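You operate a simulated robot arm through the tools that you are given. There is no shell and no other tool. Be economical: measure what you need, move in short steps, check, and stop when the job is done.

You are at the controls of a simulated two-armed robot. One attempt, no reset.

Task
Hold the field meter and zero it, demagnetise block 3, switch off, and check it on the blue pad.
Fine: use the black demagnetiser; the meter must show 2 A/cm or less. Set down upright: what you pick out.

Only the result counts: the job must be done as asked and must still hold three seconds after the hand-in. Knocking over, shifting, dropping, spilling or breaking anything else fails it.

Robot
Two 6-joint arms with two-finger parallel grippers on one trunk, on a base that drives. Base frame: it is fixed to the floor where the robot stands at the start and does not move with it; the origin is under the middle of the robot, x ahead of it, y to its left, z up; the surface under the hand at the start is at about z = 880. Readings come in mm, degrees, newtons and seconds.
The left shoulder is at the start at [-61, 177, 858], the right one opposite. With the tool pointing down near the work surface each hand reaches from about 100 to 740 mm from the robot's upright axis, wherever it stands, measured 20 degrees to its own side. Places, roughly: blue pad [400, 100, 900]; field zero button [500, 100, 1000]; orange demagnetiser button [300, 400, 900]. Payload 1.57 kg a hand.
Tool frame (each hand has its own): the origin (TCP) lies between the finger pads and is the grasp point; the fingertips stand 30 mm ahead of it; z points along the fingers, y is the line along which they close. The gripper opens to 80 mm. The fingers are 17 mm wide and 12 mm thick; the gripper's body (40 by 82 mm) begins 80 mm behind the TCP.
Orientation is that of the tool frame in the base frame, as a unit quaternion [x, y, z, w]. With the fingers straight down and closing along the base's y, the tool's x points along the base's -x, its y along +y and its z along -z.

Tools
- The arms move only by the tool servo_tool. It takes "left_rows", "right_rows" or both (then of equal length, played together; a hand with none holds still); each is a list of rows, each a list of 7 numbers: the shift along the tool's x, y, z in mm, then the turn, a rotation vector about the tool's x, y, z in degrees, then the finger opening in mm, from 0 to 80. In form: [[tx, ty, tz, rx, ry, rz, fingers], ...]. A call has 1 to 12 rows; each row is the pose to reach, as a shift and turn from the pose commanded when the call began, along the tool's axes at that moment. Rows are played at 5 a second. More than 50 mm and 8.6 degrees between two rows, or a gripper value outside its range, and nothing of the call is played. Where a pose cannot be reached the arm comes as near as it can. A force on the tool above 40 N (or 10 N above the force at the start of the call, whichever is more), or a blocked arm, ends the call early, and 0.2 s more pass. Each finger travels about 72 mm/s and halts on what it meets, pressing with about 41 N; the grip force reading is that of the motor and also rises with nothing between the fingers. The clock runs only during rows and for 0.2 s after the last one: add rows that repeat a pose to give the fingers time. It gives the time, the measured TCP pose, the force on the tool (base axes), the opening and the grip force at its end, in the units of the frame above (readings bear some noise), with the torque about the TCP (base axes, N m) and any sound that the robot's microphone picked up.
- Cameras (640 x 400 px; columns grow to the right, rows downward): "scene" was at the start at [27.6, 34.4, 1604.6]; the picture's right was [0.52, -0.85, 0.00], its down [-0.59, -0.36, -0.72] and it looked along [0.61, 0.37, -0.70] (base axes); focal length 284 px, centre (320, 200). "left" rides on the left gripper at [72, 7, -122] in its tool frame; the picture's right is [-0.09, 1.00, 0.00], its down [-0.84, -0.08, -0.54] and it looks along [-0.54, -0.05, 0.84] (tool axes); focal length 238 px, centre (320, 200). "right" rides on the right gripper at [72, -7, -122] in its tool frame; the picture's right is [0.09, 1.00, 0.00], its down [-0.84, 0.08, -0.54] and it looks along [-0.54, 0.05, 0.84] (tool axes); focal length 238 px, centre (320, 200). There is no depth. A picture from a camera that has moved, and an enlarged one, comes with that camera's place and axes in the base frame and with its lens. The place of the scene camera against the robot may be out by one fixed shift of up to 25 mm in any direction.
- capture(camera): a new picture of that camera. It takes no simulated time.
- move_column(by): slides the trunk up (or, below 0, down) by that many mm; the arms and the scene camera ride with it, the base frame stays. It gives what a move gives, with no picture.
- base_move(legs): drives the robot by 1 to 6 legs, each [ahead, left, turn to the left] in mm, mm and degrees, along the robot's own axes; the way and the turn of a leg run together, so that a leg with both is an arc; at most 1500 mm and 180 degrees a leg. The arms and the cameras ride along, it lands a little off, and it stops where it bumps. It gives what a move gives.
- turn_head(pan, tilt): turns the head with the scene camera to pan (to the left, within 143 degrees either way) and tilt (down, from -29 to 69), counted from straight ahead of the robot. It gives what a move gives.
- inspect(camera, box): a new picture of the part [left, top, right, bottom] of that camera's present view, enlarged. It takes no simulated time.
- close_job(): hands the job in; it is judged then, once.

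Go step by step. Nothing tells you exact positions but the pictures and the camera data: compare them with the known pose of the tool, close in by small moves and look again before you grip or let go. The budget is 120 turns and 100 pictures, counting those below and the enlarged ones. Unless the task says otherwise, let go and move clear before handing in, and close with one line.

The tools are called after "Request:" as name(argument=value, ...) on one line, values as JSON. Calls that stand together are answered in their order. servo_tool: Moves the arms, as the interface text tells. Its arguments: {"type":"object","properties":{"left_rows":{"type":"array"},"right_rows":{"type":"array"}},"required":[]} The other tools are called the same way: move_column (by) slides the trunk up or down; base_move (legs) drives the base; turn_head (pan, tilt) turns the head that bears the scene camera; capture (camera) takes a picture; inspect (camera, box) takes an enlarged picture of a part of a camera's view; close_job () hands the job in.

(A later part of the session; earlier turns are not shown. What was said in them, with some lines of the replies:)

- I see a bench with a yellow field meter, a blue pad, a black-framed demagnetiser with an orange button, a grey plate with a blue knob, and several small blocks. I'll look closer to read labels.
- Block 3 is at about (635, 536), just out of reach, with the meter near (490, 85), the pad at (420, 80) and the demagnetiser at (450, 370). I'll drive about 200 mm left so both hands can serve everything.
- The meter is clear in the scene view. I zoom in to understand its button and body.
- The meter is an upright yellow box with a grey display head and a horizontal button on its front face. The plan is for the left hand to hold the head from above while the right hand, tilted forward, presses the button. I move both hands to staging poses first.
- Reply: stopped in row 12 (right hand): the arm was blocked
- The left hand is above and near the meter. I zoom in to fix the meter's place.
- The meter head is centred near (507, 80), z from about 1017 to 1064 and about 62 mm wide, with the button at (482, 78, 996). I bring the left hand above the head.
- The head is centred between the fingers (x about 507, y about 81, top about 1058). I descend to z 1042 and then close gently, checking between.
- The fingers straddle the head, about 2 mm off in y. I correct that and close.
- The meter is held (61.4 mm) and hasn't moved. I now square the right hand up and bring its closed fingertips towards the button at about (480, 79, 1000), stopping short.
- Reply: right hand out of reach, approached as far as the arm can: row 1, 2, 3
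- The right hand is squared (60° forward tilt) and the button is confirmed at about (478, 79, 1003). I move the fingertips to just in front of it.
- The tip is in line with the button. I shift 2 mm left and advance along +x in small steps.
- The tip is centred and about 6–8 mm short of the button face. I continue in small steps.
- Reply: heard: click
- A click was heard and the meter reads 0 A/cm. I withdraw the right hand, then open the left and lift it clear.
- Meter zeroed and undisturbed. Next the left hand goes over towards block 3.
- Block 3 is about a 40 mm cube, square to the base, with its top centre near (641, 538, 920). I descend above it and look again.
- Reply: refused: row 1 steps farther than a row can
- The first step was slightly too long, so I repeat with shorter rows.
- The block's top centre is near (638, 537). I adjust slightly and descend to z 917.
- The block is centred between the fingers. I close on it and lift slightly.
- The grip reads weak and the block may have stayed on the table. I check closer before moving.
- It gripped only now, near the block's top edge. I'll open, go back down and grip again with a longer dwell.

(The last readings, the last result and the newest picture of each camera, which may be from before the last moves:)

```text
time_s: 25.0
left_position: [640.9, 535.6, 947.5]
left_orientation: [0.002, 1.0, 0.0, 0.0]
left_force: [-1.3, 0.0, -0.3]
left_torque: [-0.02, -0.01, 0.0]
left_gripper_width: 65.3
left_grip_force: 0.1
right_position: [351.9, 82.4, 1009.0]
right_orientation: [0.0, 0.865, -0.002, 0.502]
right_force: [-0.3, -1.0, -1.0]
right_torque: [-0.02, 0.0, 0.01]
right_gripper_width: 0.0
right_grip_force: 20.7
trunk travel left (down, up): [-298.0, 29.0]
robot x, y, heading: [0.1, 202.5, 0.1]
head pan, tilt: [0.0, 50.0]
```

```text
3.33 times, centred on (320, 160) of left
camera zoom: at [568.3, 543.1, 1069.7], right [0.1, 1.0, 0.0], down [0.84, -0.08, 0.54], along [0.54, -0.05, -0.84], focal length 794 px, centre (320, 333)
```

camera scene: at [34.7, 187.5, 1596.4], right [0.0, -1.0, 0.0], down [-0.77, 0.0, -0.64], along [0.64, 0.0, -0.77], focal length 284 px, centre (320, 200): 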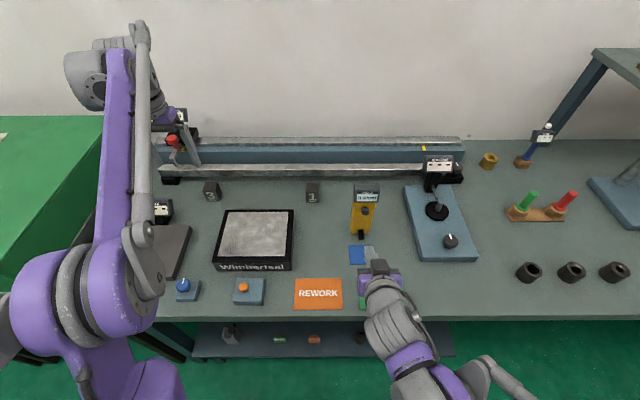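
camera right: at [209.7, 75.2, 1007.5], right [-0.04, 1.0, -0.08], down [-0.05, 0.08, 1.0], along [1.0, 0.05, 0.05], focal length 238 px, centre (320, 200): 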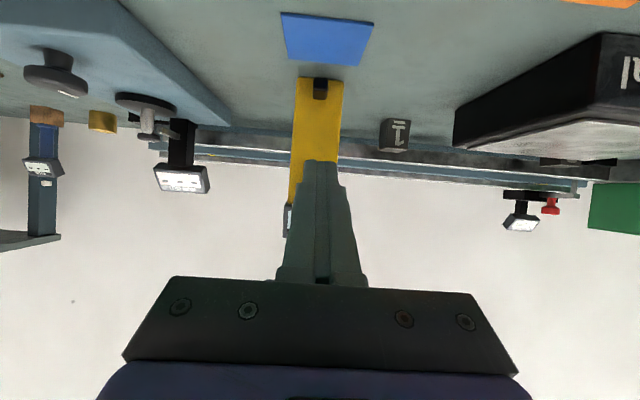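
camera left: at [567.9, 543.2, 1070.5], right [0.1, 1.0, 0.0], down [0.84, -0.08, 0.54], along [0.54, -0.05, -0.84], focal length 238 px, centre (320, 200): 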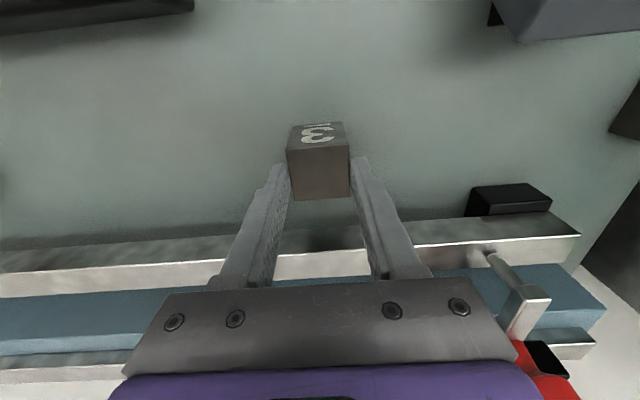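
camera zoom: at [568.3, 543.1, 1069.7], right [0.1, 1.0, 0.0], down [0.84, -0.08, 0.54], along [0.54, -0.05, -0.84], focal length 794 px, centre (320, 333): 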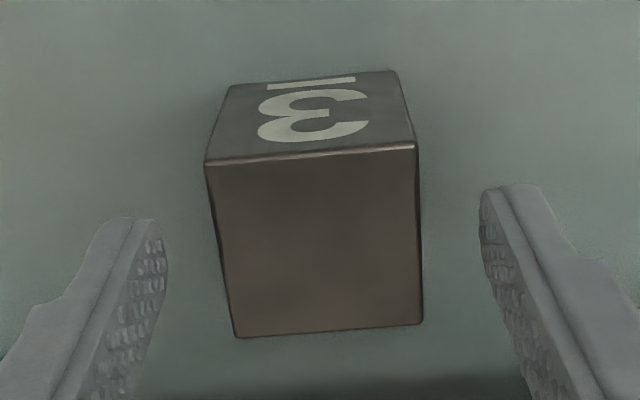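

Request:
servo_tool(left_rows=[[0, 0, 16, 0, 0, 0, 65], [0, 0, 31, 0, 0, 0, 65], [0, 0, 31, 0, 0, 0, 50], [0, 0, 31, 0, 0, 0, 38], [0, 0, 31, 0, 0, 0, 30], [0, 0, 31, 0, 0, 0, 30], [0, 0, 31, 0, 0, 0, 30], [0, 0, 31, 0, 0, 0, 30], [0, 0, 31, 0, 0, 0, 30]])

```text
time_s: 27.0
left_position: [639.4, 535.6, 916.8]
left_orientation: [0.002, 1.0, 0.0, 0.0]
left_force: [-1.3, -0.7, -0.5]
left_torque: [0.04, -0.03, 0.03]
left_gripper_width: 39.6
left_grip_force: 40.7
right_position: [351.7, 81.5, 1009.3]
right_orientation: [0.0, 0.866, -0.002, 0.501]
right_force: [-0.3, 1.5, -0.5]
right_torque: [0.0, 0.01, -0.03]
right_gripper_width: 0.1
right_grip_force: 21.2
trunk travel left (down, up): [-298.0, 29.0]
robot x, y, heading: [2.7, 194.3, 0.2]
head pan, tilt: [0.0, 50.0]
```

Now the grip is firm (39.6 mm, 41 N). I lift.

Request:
servo_tool(left_rows=[[0, 0, -5, 0, 0, 0, 30], [0, 0, -15, 0, 0, 0, 30], [0, 0, -30, 0, 0, 0, 30], [0, 0, -30, 0, 0, 0, 30]])

Request:
capture(camera="left")

```text
time_s: 28.0
left_position: [638.3, 536.0, 946.7]
left_orientation: [0.001, 1.0, 0.0, 0.0]
left_force: [0.1, -0.9, -6.6]
left_torque: [-0.02, 0.0, 0.02]
left_gripper_width: 39.7
left_grip_force: 41.1
right_position: [352.4, 81.9, 1008.0]
right_orientation: [0.0, 0.866, -0.002, 0.501]
right_force: [0.2, 0.5, 0.6]
right_torque: [-0.01, 0.04, 0.01]
right_gripper_width: 0.0
right_grip_force: 21.2
trunk travel left (down, up): [-298.0, 29.0]
robot x, y, heading: [-0.0, 195.1, -0.3]
head pan, tilt: [0.0, 50.0]
```

```text
60 pictures are left
camera left: at [566.8, 543.8, 1069.8], right [0.1, 1.0, 0.0], down [0.84, -0.08, 0.54], along [0.54, -0.05, -0.84], focal length 238 px, centre (320, 200)
```

left: 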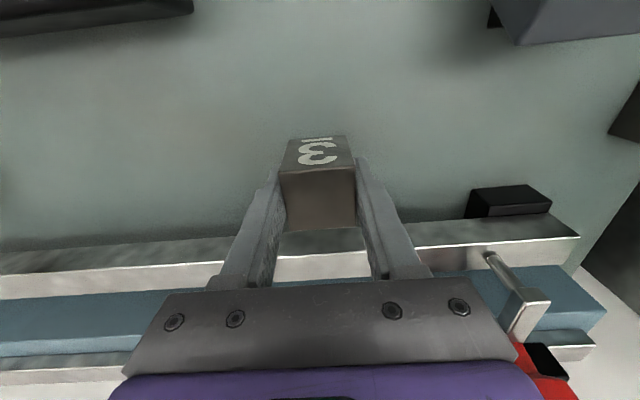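

Block 3 is lifted. I raise it to a waiting place well clear of the demagnetiser while the right hand goes upright above the orange button.

Request:
servo_tool(left_rows=[[0, 0, -30, 0, 0, 0, 30], [0, 0, -60, 0, 0, 0, 30], [15, 4, -90, 0, 0, 0, 30], [30, 8, -115, 0, 0, 0, 30], [45, 12, -140, 0, 0, 0, 30], [60, 16, -160, 0, 0, 0, 30], [70, 20, -175, 0, 0, 0, 30], [80, 24, -185, 0, 0, 0, 30], [80, 24, -185, 0, 0, 0, 30]], right_rows=[[-9, 31, -15, 0, 7.5, 0, 0], [-17, 62, -31, 0, 15, 0, 0], [-26, 93, -46, 0, 22.5, 0, 0], [-34, 124, -61, 0, 30, 0, 0], [-43, 155, -77, 0, 37.5, 0, 0], [-52, 186, -92, 0, 45, 0, 0], [-60, 217, -108, 0, 52.5, 0, 0], [-69, 248, -123, 0, 60, 0, 0], [-69, 248, -123, 0, 60, 0, 0]])

Request:
capture(camera="right")

Request:
capture(camera="scene")

```text
time_s: 30.0
left_position: [559.5, 558.7, 1130.8]
left_orientation: [0.002, 1.0, 0.0, 0.0]
left_force: [0.8, -0.5, -6.1]
left_torque: [0.01, 0.01, -0.01]
left_gripper_width: 39.7
left_grip_force: 40.9
right_position: [278.5, 331.4, 1129.2]
right_orientation: [0.0, 1.0, -0.003, 0.0]
right_force: [0.0, -0.8, -1.3]
right_torque: [0.03, 0.0, -0.05]
right_gripper_width: 0.1
right_grip_force: 21.1
trunk travel left (down, up): [-298.0, 29.0]
robot x, y, heading: [-0.7, 197.6, -0.2]
head pan, tilt: [0.0, 50.0]
```

```text
59 pictures are left
camera right: at [205.5, 324.8, 1251.0], right [-0.09, 1.0, 0.0], down [0.84, 0.08, 0.54], along [0.54, 0.05, -0.84], focal length 238 px, centre (320, 200)
```

right: 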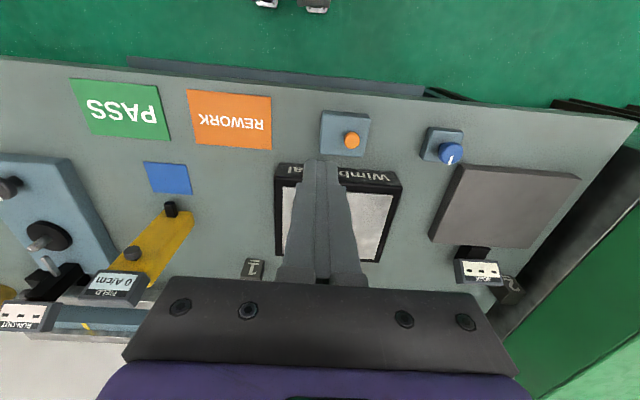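

```text
58 pictures are left
camera scene: at [35.4, 187.9, 1596.3], right [0.0, -1.0, 0.0], down [-0.77, 0.0, -0.64], along [0.64, 0.0, -0.77], focal length 284 px, centre (320, 200)
```

scene: 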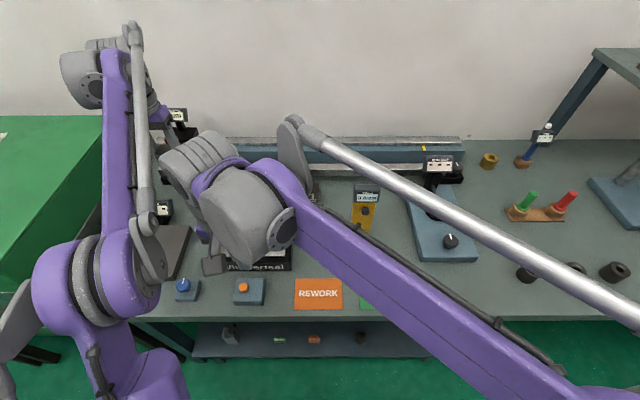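

The orange button is triangulated at about (312, 380, 920). I bring the right fingertips 15–20 mm above it.

Request:
servo_tool(right_rows=[[-8, 12, 38, 0, 0, 0, 0], [-16, 24, 76, 0, 0, 0, 0], [-25, 37, 114, 0, 0, 0, 0], [-33, 49, 154, 0, 0, 0, 0], [-33, 49, 154, 0, 0, 0, 0]])

Request:
capture(camera="right")

```text
time_s: 31.2
left_position: [558.9, 559.8, 1129.5]
left_orientation: [0.001, 1.0, 0.0, 0.001]
left_force: [-0.3, -0.1, -6.9]
left_torque: [0.02, -0.05, -0.01]
left_gripper_width: 39.7
left_grip_force: 41.3
right_position: [311.1, 380.1, 973.6]
right_orientation: [0.001, 1.0, -0.001, 0.0]
right_force: [-0.8, -0.1, -0.6]
right_torque: [-0.03, -0.01, -0.01]
right_gripper_width: 0.0
right_grip_force: 21.3
trunk travel left (down, up): [-298.0, 29.0]
robot x, y, heading: [2.1, 193.9, -0.4]
head pan, tilt: [0.0, 50.0]
```

```text
57 pictures are left
camera right: at [239.0, 373.8, 1095.1], right [-0.09, 1.0, 0.0], down [0.84, 0.08, 0.54], along [0.54, 0.05, -0.84], focal length 238 px, centre (320, 200)
```

right: 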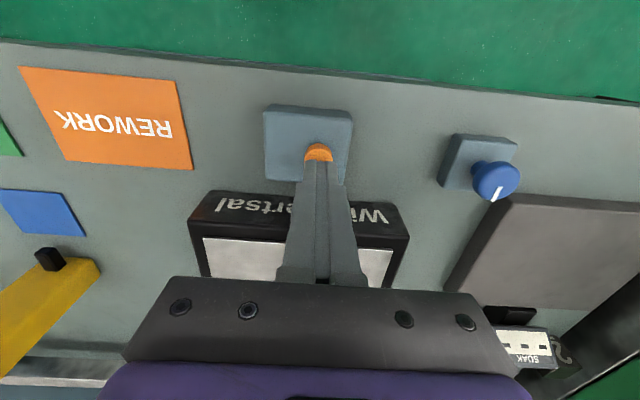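

Aligned. I press down in small steps until it clicks.

Request:
servo_tool(right_rows=[[0, 0, 15, 0, 0, 0, 0], [0, 0, 20, 0, 0, 0, 0], [0, 0, 23, 0, 0, 0, 0], [0, 0, 25, 0, 0, 0, 0]])

```text
time_s: 32.2
left_position: [559.4, 559.0, 1130.1]
left_orientation: [0.001, 1.0, 0.0, 0.0]
left_force: [-0.4, -0.9, -6.3]
left_torque: [-0.04, -0.01, 0.0]
left_gripper_width: 39.8
left_grip_force: 41.2
right_position: [313.7, 379.1, 950.7]
right_orientation: [0.001, 1.0, -0.002, 0.001]
right_force: [-0.4, 2.3, 3.9]
right_torque: [0.0, 0.01, 0.02]
right_gripper_width: 0.0
right_grip_force: 21.1
trunk travel left (down, up): [-298.0, 29.0]
robot x, y, heading: [0.1, 196.0, -0.1]
head pan, tilt: [0.0, 50.0]
heard: click
```

A click. I lift the right hand and check whether the demagnetiser stays on.

Request:
servo_tool(right_rows=[[0, 0, -10, 0, 0, 0, 0], [0, 0, -25, 0, 0, 0, 0], [0, 0, -25, 0, 0, 0, 0]])

Request:
capture(camera="right")

```text
time_s: 33.0
left_position: [560.0, 559.8, 1128.7]
left_orientation: [0.001, 1.0, 0.0, -0.001]
left_force: [0.7, -0.6, -5.8]
left_torque: [0.0, 0.01, 0.01]
left_gripper_width: 39.7
left_grip_force: 41.1
right_position: [312.1, 378.0, 974.6]
right_orientation: [0.0, 1.0, -0.001, 0.0]
right_force: [-0.4, 1.2, 0.5]
right_torque: [0.01, 0.0, 0.0]
right_gripper_width: 0.0
right_grip_force: 21.0
trunk travel left (down, up): [-298.0, 29.0]
robot x, y, heading: [2.4, 195.8, -0.2]
head pan, tilt: [0.0, 50.0]
```

```text
56 pictures are left
camera right: at [239.4, 372.4, 1097.7], right [-0.09, 1.0, 0.0], down [0.84, 0.08, 0.54], along [0.54, 0.05, -0.84], focal length 238 px, centre (320, 200)
```

right: 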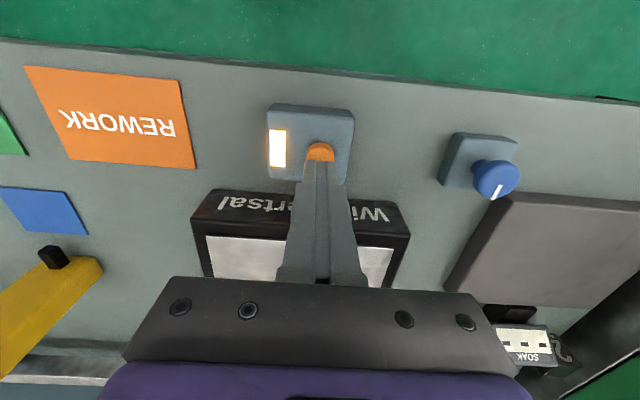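

The lamp is lit, so the demagnetiser stays on. I withdraw the right hand to its own side, then bring block 3 over the plate.

Request:
servo_tool(right_rows=[[0, 0, -30, 0, 0, 0, 0], [0, -10, -65, 0, 0, 0, 0], [5, -50, -90, 0, 0, 0, 0], [10, -95, -100, 0, 0, 0, 0], [15, -140, -110, 0, 0, 0, 0], [20, -185, -120, 0, 0, 0, 0], [25, -230, -130, 0, 0, 0, 0], [30, -270, -130, 0, 0, 0, 0]])

Request:
servo_tool(left_rows=[[17, -32, 5, 0, 0, 0, 30], [34, -64, 10, 0, 0, 0, 30], [51, -97, 15, 0, 0, 0, 30], [68, -130, 20, 0, 0, 0, 30], [85, -162, 25, 0, 0, 0, 30], [102, -194, 30, 0, 0, 0, 30], [102, -194, 30, 0, 0, 0, 30]])

Request:
capture(camera="left")

Request:
capture(camera="scene")

```text
time_s: 34.8
left_position: [558.6, 558.8, 1130.0]
left_orientation: [0.002, 1.0, 0.0, 0.0]
left_force: [-0.4, 0.1, -5.8]
left_torque: [0.0, 0.02, 0.03]
left_gripper_width: 39.7
left_grip_force: 42.0
right_position: [283.0, 107.5, 1105.1]
right_orientation: [0.001, 1.0, -0.001, 0.001]
right_force: [0.2, 0.4, 0.4]
right_torque: [0.01, 0.0, -0.01]
right_gripper_width: 0.1
right_grip_force: 21.2
trunk travel left (down, up): [-298.0, 29.0]
robot x, y, heading: [-2.7, 194.2, 0.0]
head pan, tilt: [0.0, 50.0]
```

```text
time_s: 36.4
left_position: [458.9, 366.2, 1100.7]
left_orientation: [0.002, 1.0, -0.001, 0.001]
left_force: [0.2, 0.8, -6.9]
left_torque: [-0.01, -0.01, 0.01]
left_gripper_width: 39.8
left_grip_force: 41.2
right_position: [282.4, 107.9, 1104.8]
right_orientation: [0.0, 1.0, -0.002, 0.0]
right_force: [0.5, 0.5, -0.1]
right_torque: [-0.02, -0.01, 0.02]
right_gripper_width: 0.2
right_grip_force: 21.3
trunk travel left (down, up): [-298.0, 29.0]
robot x, y, heading: [-1.0, 196.5, -0.2]
head pan, tilt: [0.0, 50.0]
```

```text
55 pictures are left
camera left: at [385.8, 375.0, 1223.7], right [0.1, 1.0, 0.0], down [0.84, -0.08, 0.54], along [0.54, -0.05, -0.84], focal length 238 px, centre (320, 200)
```

left: 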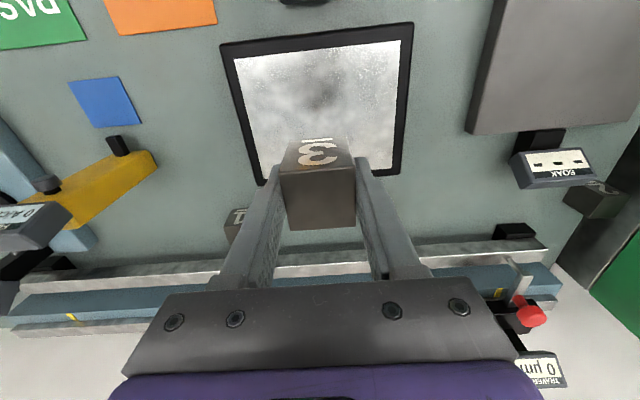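

```text
54 pictures are left
camera scene: at [36.0, 189.3, 1596.4], right [0.0, -1.0, 0.0], down [-0.77, 0.0, -0.64], along [0.64, 0.0, -0.77], focal length 284 px, centre (320, 200)
```

scene: 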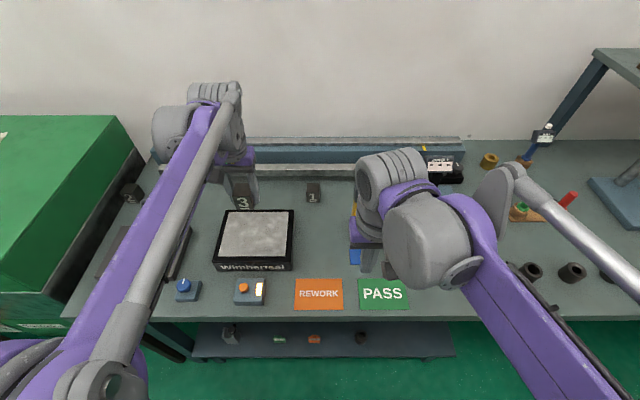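

The block hangs over the white plate (centre about (445, 371)). I lower it to about 10 mm above, then creep.

Request:
servo_tool(left_rows=[[6, 2, 25, 0, 0, 0, 30], [12, 5, 50, 0, 0, 0, 30], [12, 5, 75, 0, 0, 0, 30], [12, 5, 95, 0, 0, 0, 30], [12, 5, 112, 0, 0, 0, 30], [12, 5, 124, 0, 0, 0, 30], [12, 5, 130, 0, 0, 0, 30], [12, 5, 130, 0, 0, 0, 30]])

Request:
inspect(camera="scene", box=[190, 160, 310, 310])

Request:
capture(camera="right")

```text
time_s: 38.2
left_position: [445.6, 371.3, 973.5]
left_orientation: [0.001, 1.0, 0.0, 0.001]
left_force: [3.6, 3.7, 29.7]
left_torque: [0.03, -0.14, 0.13]
left_gripper_width: 39.4
left_grip_force: 41.3
right_position: [281.2, 108.1, 1105.3]
right_orientation: [0.001, 1.0, -0.001, 0.002]
right_force: [0.2, -0.2, 0.0]
right_torque: [-0.01, 0.0, -0.01]
right_gripper_width: 0.0
right_grip_force: 21.2
trunk travel left (down, up): [-298.0, 29.0]
robot x, y, heading: [2.1, 198.0, -0.3]
head pan, tilt: [0.0, 50.0]
```

```text
2.67 times, centred on (250, 235) of scene
camera zoom: at [33.5, 188.2, 1596.6], right [0.0, -1.0, 0.0], down [-0.77, 0.0, -0.64], along [0.64, 0.0, -0.77], focal length 758 px, centre (507, 107)
```

zoom: 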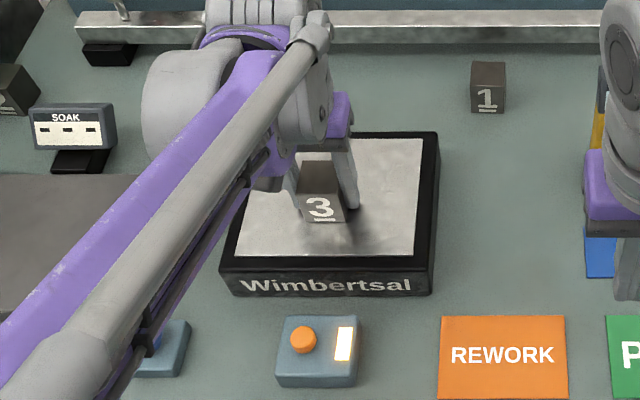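

```text
52 pictures are left
camera right: at [208.7, 101.9, 1228.0], right [-0.09, 1.0, 0.0], down [0.84, 0.08, 0.54], along [0.54, 0.05, -0.84], focal length 238 px, centre (320, 200)
```

right: 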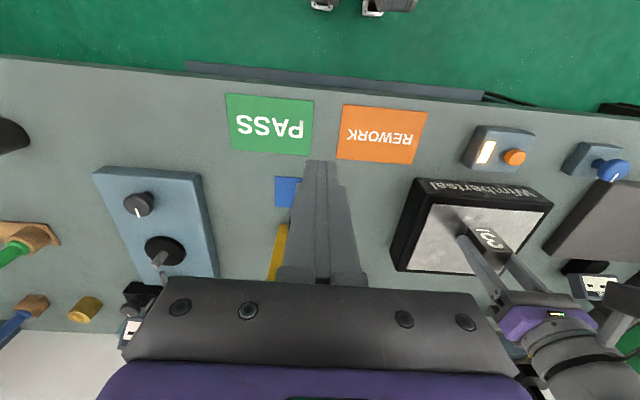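

The block has touched the plate (top at about z 936). I relieve the pressure, dwell a moment, then draw it slowly away upward with the field still on.

Request:
servo_tool(left_rows=[[0, 0, -1, 0, 0, 0, 30], [0, 0, -2, 0, 0, 0, 30], [0, 0, -2, 0, 0, 0, 30], [0, 0, -2, 0, 0, 0, 30], [0, 0, -2, 0, 0, 0, 30], [0, 0, -2, 0, 0, 0, 30], [0, 0, -4, 0, 0, 0, 30], [0, 0, -6, 0, 0, 0, 30], [0, 0, -8, 0, 0, 0, 30], [0, 0, -10, 0, 0, 0, 30], [0, 0, -12, 0, 0, 0, 30], [0, 0, -14, 0, 0, 0, 30]])

Request:
servo_tool(left_rows=[[0, 0, -3, 0, 0, 0, 30], [0, 0, -6, 0, 0, 0, 30], [0, 0, -9, 0, 0, 0, 30], [0, 0, -12, 0, 0, 0, 30], [0, 0, -15, 0, 0, 0, 30], [0, 0, -18, 0, 0, 0, 30], [0, 0, -21, 0, 0, 0, 30], [0, 0, -24, 0, 0, 0, 30], [0, 0, -27, 0, 0, 0, 30], [0, 0, -30, 0, 0, 0, 30], [0, 0, -33, 0, 0, 0, 30], [0, 0, -36, 0, 0, 0, 30]])

Request:
servo_tool(left_rows=[[0, 0, -4, 0, 0, 0, 30], [0, 0, -8, 0, 0, 0, 30], [0, 0, -12, 0, 0, 0, 30], [0, 0, -16, 0, 0, 0, 30], [0, 0, -20, 0, 0, 0, 30], [0, 0, -24, 0, 0, 0, 30], [0, 0, -28, 0, 0, 0, 30], [0, 0, -32, 0, 0, 0, 30], [0, 0, -36, 0, 0, 0, 30], [0, 0, -40, 0, 0, 0, 30], [0, 0, -44, 0, 0, 0, 30], [0, 0, -48, 0, 0, 0, 30]])

Request:
servo_tool(left_rows=[[0, 0, -5, 0, 0, 0, 30], [0, 0, -10, 0, 0, 0, 30], [0, 0, -16, 0, 0, 0, 30], [0, 0, -22, 0, 0, 0, 30], [0, 0, -28, 0, 0, 0, 30], [0, 0, -34, 0, 0, 0, 30], [0, 0, -42, 0, 0, 0, 30], [0, 0, -50, 0, 0, 0, 30], [0, 0, -58, 0, 0, 0, 30], [0, 0, -66, 0, 0, 0, 30], [0, 0, -74, 0, 0, 0, 30], [0, 0, -82, 0, 0, 0, 30]])

Request:
capture(camera="left")

```text
time_s: 40.8
left_position: [443.8, 371.9, 985.9]
left_orientation: [0.002, 1.0, 0.0, 0.0]
left_force: [0.2, 0.2, -6.4]
left_torque: [0.0, 0.02, -0.01]
left_gripper_width: 40.2
left_grip_force: 41.4
right_position: [282.4, 109.5, 1104.7]
right_orientation: [0.001, 1.0, -0.002, 0.001]
right_force: [0.0, 0.8, -0.1]
right_torque: [-0.01, 0.02, 0.01]
right_gripper_width: 0.1
right_grip_force: 21.7
trunk travel left (down, up): [-298.0, 29.0]
robot x, y, heading: [1.4, 193.7, -0.3]
head pan, tilt: [0.0, 50.0]
```

```text
time_s: 43.4
left_position: [445.7, 372.9, 1020.8]
left_orientation: [0.002, 1.0, 0.0, 0.0]
left_force: [0.3, -0.3, -6.4]
left_torque: [-0.01, -0.02, -0.03]
left_gripper_width: 40.0
left_grip_force: 41.0
right_position: [282.0, 109.8, 1106.3]
right_orientation: [0.001, 1.0, -0.002, 0.001]
right_force: [0.1, 0.7, 0.5]
right_torque: [0.02, -0.01, -0.03]
right_gripper_width: 0.2
right_grip_force: 21.3
trunk travel left (down, up): [-298.0, 29.0]
robot x, y, heading: [-2.2, 196.6, -0.1]
head pan, tilt: [0.0, 50.0]
```

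```text
time_s: 46.0
left_position: [445.0, 370.4, 1069.0]
left_orientation: [0.001, 1.0, 0.001, 0.0]
left_force: [-1.0, 0.2, -6.6]
left_torque: [-0.02, -0.02, 0.0]
left_gripper_width: 39.7
left_grip_force: 41.6
right_position: [283.3, 108.9, 1106.2]
right_orientation: [0.001, 1.0, -0.002, 0.001]
right_force: [0.5, 0.6, 0.2]
right_torque: [0.01, 0.0, 0.01]
right_gripper_width: 0.0
right_grip_force: 21.1
trunk travel left (down, up): [-298.0, 29.0]
robot x, y, heading: [-0.9, 196.0, -0.4]
head pan, tilt: [0.0, 50.0]
```

```text
time_s: 48.6
left_position: [445.3, 372.4, 1150.8]
left_orientation: [0.003, 1.0, 0.0, 0.0]
left_force: [0.2, 0.6, -6.7]
left_torque: [0.0, 0.0, 0.02]
left_gripper_width: 39.8
left_grip_force: 40.9
right_position: [283.1, 108.1, 1105.4]
right_orientation: [0.001, 1.0, -0.001, 0.001]
right_force: [0.6, -0.2, -0.4]
right_torque: [-0.02, -0.02, 0.0]
right_gripper_width: 0.2
right_grip_force: 21.4
trunk travel left (down, up): [-298.0, 29.0]
robot x, y, heading: [-0.4, 197.3, -0.5]
head pan, tilt: [0.0, 50.0]
```

```text
51 pictures are left
camera left: at [372.8, 380.1, 1273.8], right [0.1, 1.0, 0.0], down [0.84, -0.08, 0.54], along [0.54, -0.05, -0.84], focal length 238 px, centre (320, 200)
```

left: 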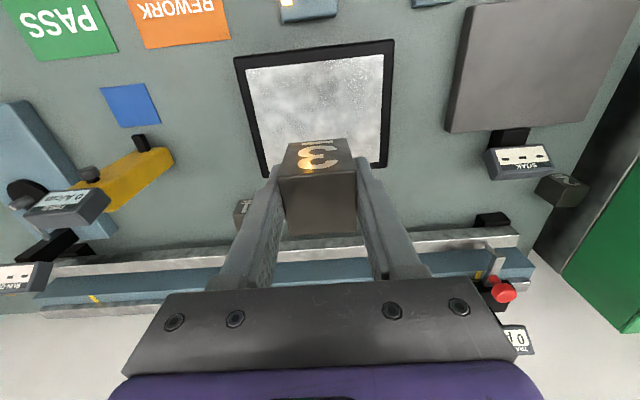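

The block is 180 mm above the plate. I take it well away to the side, then return the right hand above the orange button.

Request:
servo_tool(left_rows=[[-10, 16, 0, 0, 0, 0, 30], [-20, 33, 0, 0, 0, 0, 30], [-31, 51, 0, 0, 0, 0, 30], [-42, 70, 0, 0, 0, 0, 30], [-54, 90, 0, 0, 0, 0, 30], [-66, 110, 0, 0, 0, 0, 30], [-78, 130, 0, 0, 0, 0, 30], [-90, 150, 0, 0, 0, 0, 30], [-102, 170, 0, 0, 0, 0, 30], [-114, 188, 0, 0, 0, 0, 30]])

Request:
servo_tool(right_rows=[[-5, 40, 0, 0, 0, 0, 0], [-9, 85, 9, 0, 0, 0, 0], [-13, 130, 18, 0, 0, 0, 0], [-18, 175, 28, 0, 0, 0, 0], [-22, 220, 40, 0, 0, 0, 0], [-27, 258, 65, 0, 0, 0, 0], [-30, 271, 100, 0, 0, 0, 0], [-30, 271, 130, 0, 0, 0, 0], [-30, 271, 130, 0, 0, 0, 0]])

Request:
capture(camera="right")

```text
time_s: 50.8
left_position: [560.5, 559.9, 1150.2]
left_orientation: [0.002, 1.0, 0.0, 0.0]
left_force: [0.3, 0.1, -6.4]
left_torque: [0.03, 0.03, 0.03]
left_gripper_width: 39.6
left_grip_force: 40.9
right_position: [283.6, 109.3, 1105.2]
right_orientation: [0.001, 1.0, -0.001, 0.001]
right_force: [0.4, -0.6, -0.1]
right_torque: [-0.01, -0.01, -0.02]
right_gripper_width: 0.0
right_grip_force: 21.3
trunk travel left (down, up): [-298.0, 29.0]
robot x, y, heading: [0.4, 199.8, -0.2]
head pan, tilt: [0.0, 50.0]
```

```text
time_s: 52.8
left_position: [560.5, 559.7, 1150.9]
left_orientation: [0.002, 1.0, 0.0, 0.0]
left_force: [-0.8, -0.4, -6.3]
left_torque: [0.03, 0.02, 0.02]
left_gripper_width: 40.0
left_grip_force: 41.3
right_position: [311.6, 379.2, 973.5]
right_orientation: [0.0, 1.0, -0.002, 0.001]
right_force: [0.6, 0.3, -0.2]
right_torque: [-0.01, 0.01, -0.01]
right_gripper_width: 0.1
right_grip_force: 21.2
trunk travel left (down, up): [-298.0, 29.0]
robot x, y, heading: [-0.3, 191.6, -0.1]
head pan, tilt: [0.0, 50.0]
```

```text
50 pictures are left
camera right: at [238.7, 371.7, 1095.8], right [-0.09, 1.0, 0.0], down [0.84, 0.08, 0.54], along [0.54, 0.05, -0.84], focal length 238 px, centre (320, 200)
```

right: 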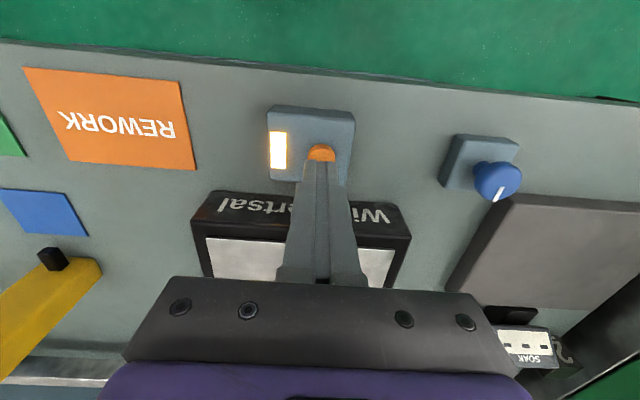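

The lamp is still lit and the fingertips are over the button as before. I press once and back off.

Request:
servo_tool(right_rows=[[0, 0, 15, 0, 0, 0, 0], [0, 0, 20, 0, 0, 0, 0], [0, 0, 23, 0, 0, 0, 0], [0, 0, 25, 0, 0, 0, 0], [0, 0, 10, 0, 0, 0, 0], [0, 0, 0, 0, 0, 0, 0]])

Request:
capture(camera="right")

```text
time_s: 54.2
left_position: [560.3, 559.5, 1150.2]
left_orientation: [0.001, 1.0, 0.0, -0.001]
left_force: [-0.3, -0.8, -5.4]
left_torque: [0.01, -0.01, 0.02]
left_gripper_width: 39.7
left_grip_force: 40.8
right_position: [312.2, 379.4, 974.6]
right_orientation: [0.001, 1.0, -0.002, 0.001]
right_force: [0.1, -0.5, -0.4]
right_torque: [0.07, 0.01, 0.04]
right_gripper_width: 0.0
right_grip_force: 21.4
trunk travel left (down, up): [-298.0, 29.0]
robot x, y, heading: [0.2, 195.1, -0.2]
head pan, tilt: [0.0, 50.0]
heard: click
```

```text
49 pictures are left
camera right: at [238.8, 372.4, 1097.1], right [-0.09, 1.0, 0.0], down [0.84, 0.08, 0.54], along [0.54, 0.05, -0.84], focal length 238 px, centre (320, 200)
```

right: 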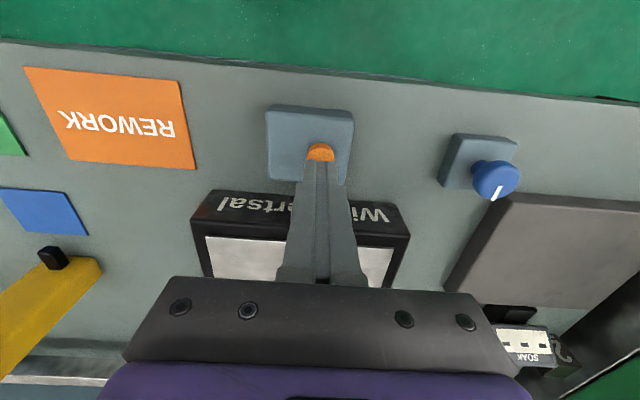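

The lamp is off: the demagnetiser is switched off. I retract the right hand far to its side before bringing the block to the pad at about (421, 80).

Request:
servo_tool(right_rows=[[0, 0, -35, 0, 0, 0, 0], [0, -10, -70, 0, 0, 0, 0], [5, -50, -90, 0, 0, 0, 0], [10, -95, -100, 0, 0, 0, 0], [15, -140, -110, 0, 0, 0, 0], [20, -185, -120, 0, 0, 0, 0], [25, -230, -130, 0, 0, 0, 0], [30, -275, -140, 0, 0, 0, 0], [35, -320, -150, 0, 0, 0, 0], [40, -365, -150, 0, 0, 0, 0], [45, -410, -150, 0, 0, 0, 0], [50, -450, -150, 0, 0, 0, 0]])

Request:
capture(camera="scene")

```text
time_s: 56.8
left_position: [561.0, 560.5, 1150.2]
left_orientation: [0.001, 1.0, 0.0, 0.0]
left_force: [-0.4, 0.0, -5.9]
left_torque: [-0.01, -0.02, -0.03]
left_gripper_width: 40.0
left_grip_force: 40.9
right_position: [263.4, -71.3, 1123.2]
right_orientation: [0.0, 1.0, -0.002, 0.001]
right_force: [-0.6, -1.1, -0.3]
right_torque: [-0.02, 0.0, 0.01]
right_gripper_width: 0.0
right_grip_force: 20.9
trunk travel left (down, up): [-298.0, 29.0]
robot x, y, heading: [5.4, 198.7, -0.1]
head pan, tilt: [0.0, 50.0]
```

```text
48 pictures are left
camera scene: at [35.8, 188.3, 1596.3], right [0.0, -1.0, 0.0], down [-0.77, 0.0, -0.64], along [0.64, 0.0, -0.77], focal length 284 px, centre (320, 200)
```

scene: 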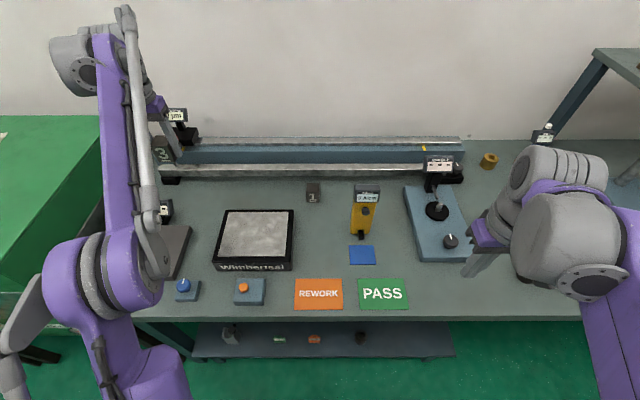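

The way is clear. I carry the block high over to above the blue pad.

Request:
servo_tool(left_rows=[[20, -38, 0, 0, 0, 0, 30], [40, -78, 0, 0, 0, 0, 30], [60, -118, 0, 0, 0, 0, 30], [80, -158, 0, 0, 0, 0, 30], [100, -200, 0, 0, 0, 0, 30], [115, -243, 0, 0, 0, 0, 30], [130, -286, 0, 0, 0, 0, 30], [138, -330, 0, 0, 0, 0, 30], [140, -374, 0, 0, 0, 0, 30], [140, -416, 0, 0, 0, 0, 30], [140, -450, 0, 0, 0, 0, 30], [140, -480, 0, 0, 0, 0, 30]])

Request:
capture(camera="left")

Request:
capture(camera="right")

```text
time_s: 59.4
left_position: [416.0, 78.3, 1149.7]
left_orientation: [0.001, 1.0, 0.0, 0.0]
left_force: [0.3, -0.8, -7.2]
left_torque: [0.02, 0.02, 0.0]
left_gripper_width: 39.8
left_grip_force: 40.5
right_position: [263.7, -71.4, 1123.6]
right_orientation: [0.001, 1.0, 0.0, 0.001]
right_force: [-0.7, -0.5, 0.1]
right_torque: [0.05, 0.02, 0.0]
right_gripper_width: 0.0
right_grip_force: 21.2
trunk travel left (down, up): [-298.0, 29.0]
robot x, y, heading: [-2.3, 198.3, -0.3]
head pan, tilt: [0.0, 50.0]
```

```text
47 pictures are left
camera left: at [344.1, 85.8, 1272.9], right [0.1, 1.0, 0.0], down [0.84, -0.08, 0.54], along [0.54, -0.05, -0.84], focal length 238 px, centre (320, 200)
```

left: 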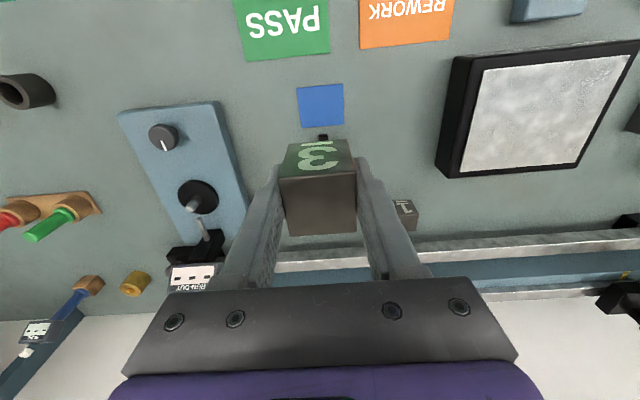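

```text
46 pictures are left
camera right: at [191.2, -79.3, 1245.9], right [-0.09, 1.0, 0.0], down [0.84, 0.08, 0.54], along [0.54, 0.05, -0.84], focal length 238 px, centre (320, 200)
```

right: 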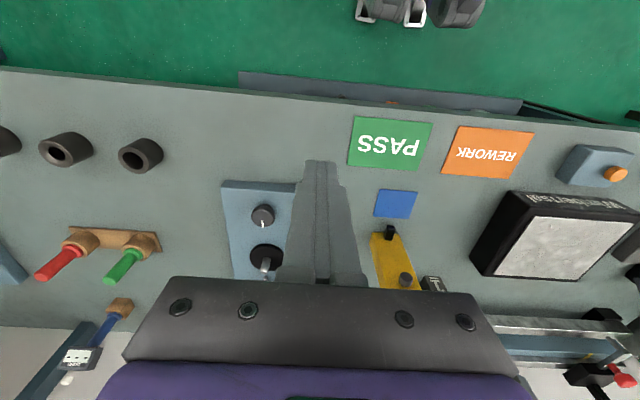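

The pad centre is confirmed at about (421, 79). I lower the block to about 12 mm above it.

Request:
servo_tool(left_rows=[[-4, 1, 35, 0, 0, 0, 30], [-4, 1, 70, 0, 0, 0, 30], [-4, 1, 105, 0, 0, 0, 30], [-4, 1, 140, 0, 0, 0, 30], [-4, 1, 170, 0, 0, 0, 30], [-4, 1, 195, 0, 0, 0, 30], [-4, 1, 212, 0, 0, 0, 30], [-4, 1, 218, 0, 0, 0, 30], [-4, 1, 218, 0, 0, 0, 30]])

Request:
capture(camera="left")

Request:
inspect(camera="scene", box=[310, 170, 430, 290])

Request:
inspect(camera="right", box=[320, 140, 480, 300])

```text
time_s: 61.4
left_position: [422.0, 81.3, 933.7]
left_orientation: [0.002, 1.0, 0.0, 0.0]
left_force: [-0.2, -0.7, -6.5]
left_torque: [0.01, -0.03, 0.01]
left_gripper_width: 39.9
left_grip_force: 41.0
right_position: [264.7, -71.4, 1123.2]
right_orientation: [0.002, 1.0, -0.002, 0.001]
right_force: [0.4, -0.6, -0.4]
right_torque: [0.01, -0.01, 0.0]
right_gripper_width: 0.2
right_grip_force: 21.3
trunk travel left (down, up): [-298.0, 29.0]
robot x, y, heading: [1.2, 198.0, 0.1]
head pan, tilt: [0.0, 50.0]
```

```text
45 pictures are left
camera left: at [349.5, 88.6, 1056.7], right [0.1, 1.0, 0.0], down [0.84, -0.08, 0.54], along [0.54, -0.05, -0.84], focal length 238 px, centre (320, 200)
```

left: 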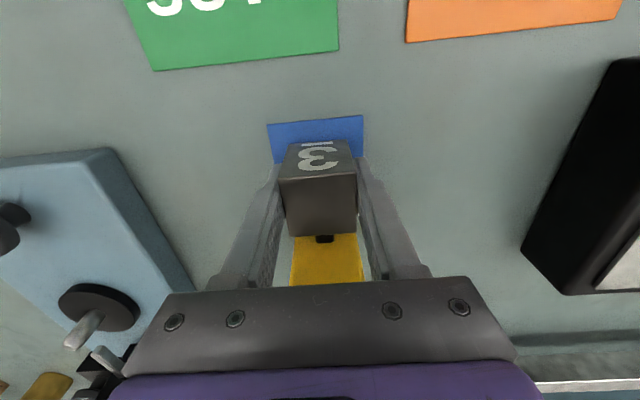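

```text
3.33 times, centred on (370, 230) of scene
camera zoom: at [35.5, 188.3, 1596.4], right [0.0, -1.0, 0.0], down [-0.77, 0.0, -0.64], along [0.64, 0.0, -0.77], focal length 947 px, centre (153, 100)
```

zoom: 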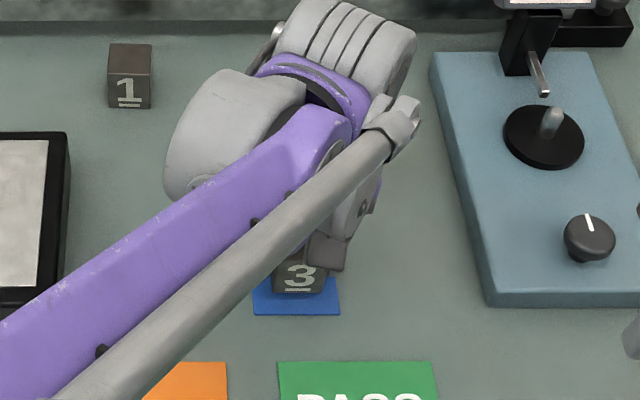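

```text
2.50 times, centred on (400, 220) of right
camera zoom: at [191.0, -78.3, 1246.1], right [-0.09, 1.0, 0.0], down [0.84, 0.08, 0.54], along [0.54, 0.05, -0.84], focal length 596 px, centre (120, 150)
```

zoom: 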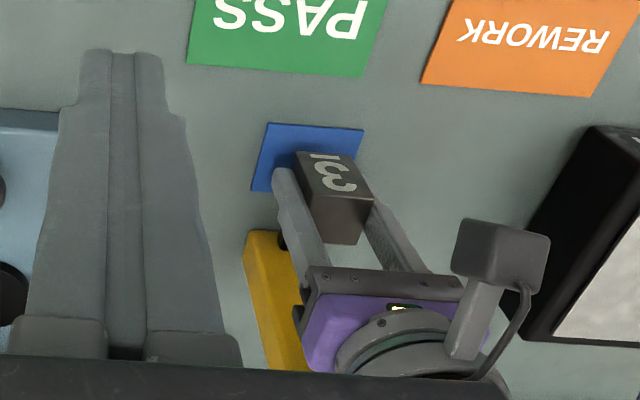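

The block is centred over the pad. I lower it gently the last millimetres.

Request:
servo_tool(left_rows=[[0, -1, 5, 0, 0, 0, 30], [0, -1, 9, 0, 0, 0, 30], [0, -1, 12, 0, 0, 0, 30], [0, -1, 13, 0, 0, 0, 30], [0, -1, 13, 0, 0, 0, 30]])

```text
time_s: 62.6
left_position: [422.0, 81.3, 920.5]
left_orientation: [0.002, 1.0, 0.0, 0.0]
left_force: [-0.5, -0.3, -6.4]
left_torque: [-0.03, 0.0, 0.01]
left_gripper_width: 39.9
left_grip_force: 41.9
right_position: [264.6, -72.0, 1122.7]
right_orientation: [0.001, 1.0, -0.003, 0.001]
right_force: [0.0, 0.2, -0.5]
right_torque: [-0.02, 0.0, 0.0]
right_gripper_width: 0.1
right_grip_force: 21.2
trunk travel left (down, up): [-298.0, 29.0]
robot x, y, heading: [3.0, 198.0, -0.2]
head pan, tilt: [0.0, 50.0]
```

Request:
servo_tool(left_rows=[[0, 0, 1, 0, 0, 0, 30], [0, 0, 2, 0, 0, 0, 30], [0, 0, 2, 0, 0, 0, 30]])

```text
time_s: 63.4
left_position: [421.9, 78.7, 919.3]
left_orientation: [0.002, 1.0, 0.0, 0.0]
left_force: [-0.8, 0.2, -6.3]
left_torque: [0.01, 0.01, 0.03]
left_gripper_width: 39.9
left_grip_force: 40.5
right_position: [263.8, -72.1, 1124.9]
right_orientation: [0.0, 1.0, -0.001, 0.002]
right_force: [0.0, -0.6, 0.1]
right_torque: [0.03, -0.01, 0.01]
right_gripper_width: 0.0
right_grip_force: 21.0
trunk travel left (down, up): [-298.0, 29.0]
robot x, y, heading: [1.1, 196.3, -0.0]
head pan, tilt: [0.0, 50.0]
```

No contact yet at z 919; I step down in 1 mm increments.

Request:
servo_tool(left_rows=[[0, 0, 1, 0, 0, 0, 30], [0, 0, 1.5, 0, 0, 0, 30], [0, 0, 1.5, 0, 0, 0, 30]])

```text
time_s: 64.2
left_position: [421.0, 80.6, 917.1]
left_orientation: [0.002, 1.0, -0.001, 0.0]
left_force: [0.6, 0.6, -5.9]
left_torque: [0.0, 0.01, 0.0]
left_gripper_width: 39.8
left_grip_force: 40.8
right_position: [264.3, -72.6, 1124.1]
right_orientation: [0.001, 1.0, -0.002, 0.001]
right_force: [0.6, -0.6, -0.4]
right_torque: [-0.02, 0.02, 0.01]
right_gripper_width: 0.3
right_grip_force: 20.8
trunk travel left (down, up): [-298.0, 29.0]
robot x, y, heading: [0.9, 197.1, -0.3]
head pan, tilt: [0.0, 50.0]
```

Request:
servo_tool(left_rows=[[0, 0, 1, 0, 0, 0, 30], [0, 0, 2, 0, 0, 0, 30], [0, 0, 2, 0, 0, 0, 30]])

```text
time_s: 65.0
left_position: [420.3, 80.6, 916.0]
left_orientation: [0.002, 1.0, -0.001, 0.0]
left_force: [1.4, 0.7, 20.2]
left_torque: [0.29, -0.35, 0.0]
left_gripper_width: 39.8
left_grip_force: 40.9
right_position: [263.3, -71.4, 1124.5]
right_orientation: [0.001, 1.0, -0.001, 0.002]
right_force: [-0.2, -1.0, -0.3]
right_torque: [0.01, -0.05, 0.01]
right_gripper_width: 0.0
right_grip_force: 21.5
trunk travel left (down, up): [-298.0, 29.0]
robot x, y, heading: [1.3, 194.4, -0.3]
head pan, tilt: [0.0, 50.0]
```

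The block is on the pad. I ease off slightly, open, and lift straight up.

Request:
servo_tool(left_rows=[[0, 0, -0.7, 0, 0, 0, 30], [0, 0, -0.7, 0, 0, 0, 45], [0, 0, -0.7, 0, 0, 0, 65], [0, 0, -0.7, 0, 0, 0, 70], [0, 0, -0.7, 0, 0, 0, 70], [0, 0, -30, 0, 0, 0, 70], [0, 0, -70, 0, 0, 0, 70], [0, 0, -115, 0, 0, 0, 70], [0, 0, -160, 0, 0, 0, 70], [0, 0, -200, 0, 0, 0, 70]])

Request:
capture(camera="left")

```text
time_s: 67.2
left_position: [421.2, 80.3, 1114.3]
left_orientation: [0.001, 1.0, 0.0, 0.0]
left_force: [-0.8, -0.2, -0.3]
left_torque: [-0.03, -0.01, 0.02]
left_gripper_width: 70.2
left_grip_force: 0.0
right_position: [263.5, -71.3, 1125.0]
right_orientation: [0.001, 1.0, -0.002, 0.001]
right_force: [-0.1, 0.6, -0.8]
right_torque: [-0.02, -0.03, 0.0]
right_gripper_width: 0.4
right_grip_force: 21.2
trunk travel left (down, up): [-298.0, 29.0]
robot x, y, heading: [-1.9, 194.5, -0.3]
head pan, tilt: [0.0, 50.0]
```

```text
42 pictures are left
camera left: at [349.2, 87.8, 1237.5], right [0.1, 1.0, 0.0], down [0.84, -0.08, 0.54], along [0.54, -0.05, -0.84], focal length 238 px, centre (320, 200)
```

left: 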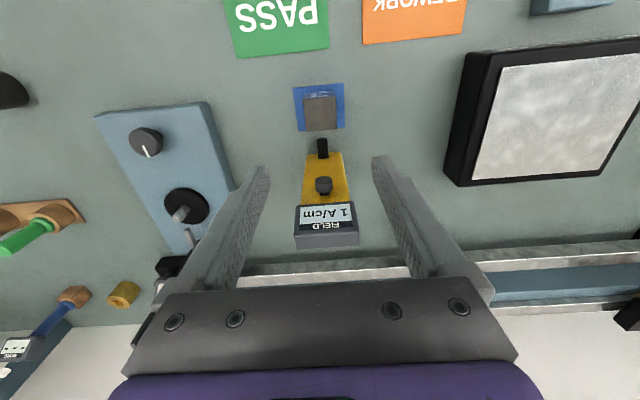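

The meter appears to read 1 A/cm. I move the left hand clear and verify.

Request:
servo_tool(left_rows=[[20, 40, -20, 0, 0, 0, 70], [40, 80, -40, 0, 0, 0, 70], [60, 120, -60, 0, 0, 0, 70], [70, 165, -70, 0, 0, 0, 70], [70, 210, -70, 0, 0, 0, 70], [70, 250, -70, 0, 0, 0, 70], [70, 250, -70, 0, 0, 0, 70], [70, 250, -70, 0, 0, 0, 70]])

Request:
inspect(camera="scene", box=[325, 175, 405, 275])

Request:
capture(camera="scene")

```text
time_s: 69.0
left_position: [349.5, 331.1, 1183.6]
left_orientation: [0.002, 1.0, 0.0, 0.0]
left_force: [-0.5, -0.1, -0.6]
left_torque: [0.01, 0.01, -0.02]
left_gripper_width: 70.0
left_grip_force: 0.0
right_position: [263.5, -70.9, 1124.5]
right_orientation: [0.002, 1.0, -0.002, 0.002]
right_force: [0.2, 0.4, 0.4]
right_torque: [-0.02, 0.02, 0.0]
right_gripper_width: 0.2
right_grip_force: 21.4
trunk travel left (down, up): [-298.0, 29.0]
robot x, y, heading: [5.1, 199.3, -0.3]
head pan, tilt: [0.0, 50.0]
```

```text
4.00 times, centred on (365, 225) of scene
camera zoom: at [35.0, 188.6, 1596.4], right [0.0, -1.0, 0.0], down [-0.77, 0.0, -0.64], along [0.64, 0.0, -0.77], focal length 1136 px, centre (140, 100)
```

zoom: 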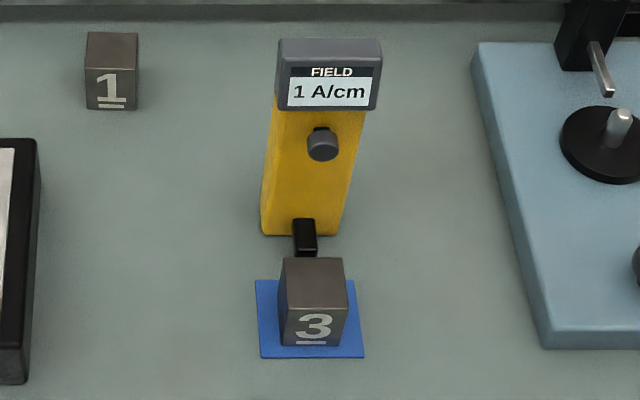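

```text
40 pictures are left
camera scene: at [35.0, 188.6, 1596.4], right [0.0, -1.0, 0.0], down [-0.77, 0.0, -0.64], along [0.64, 0.0, -0.77], focal length 284 px, centre (320, 200)
```

scene: 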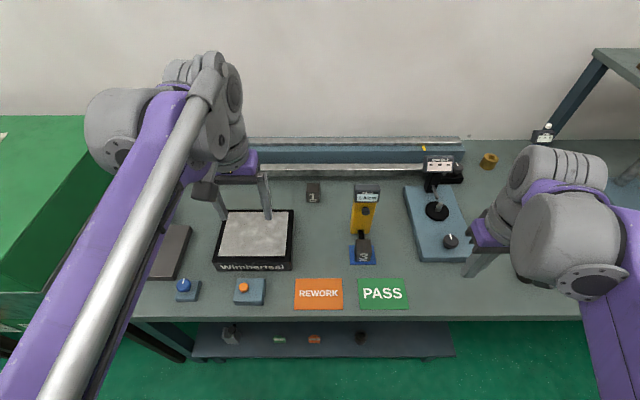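

Block 3 stands upright on the blue pad, the meter reads 1 A/cm, the demagnetiser lamp is off and both hands are clear. I hand in.

Request:
close_job()

```text
The job is handed in.
```

The job is handed in: I held and zeroed the meter, demagnetised block 3 on the black demagnetiser and switched it off. The block stands upright on the blue pad, reading 1 A/cm against the 2 A/cm limit.
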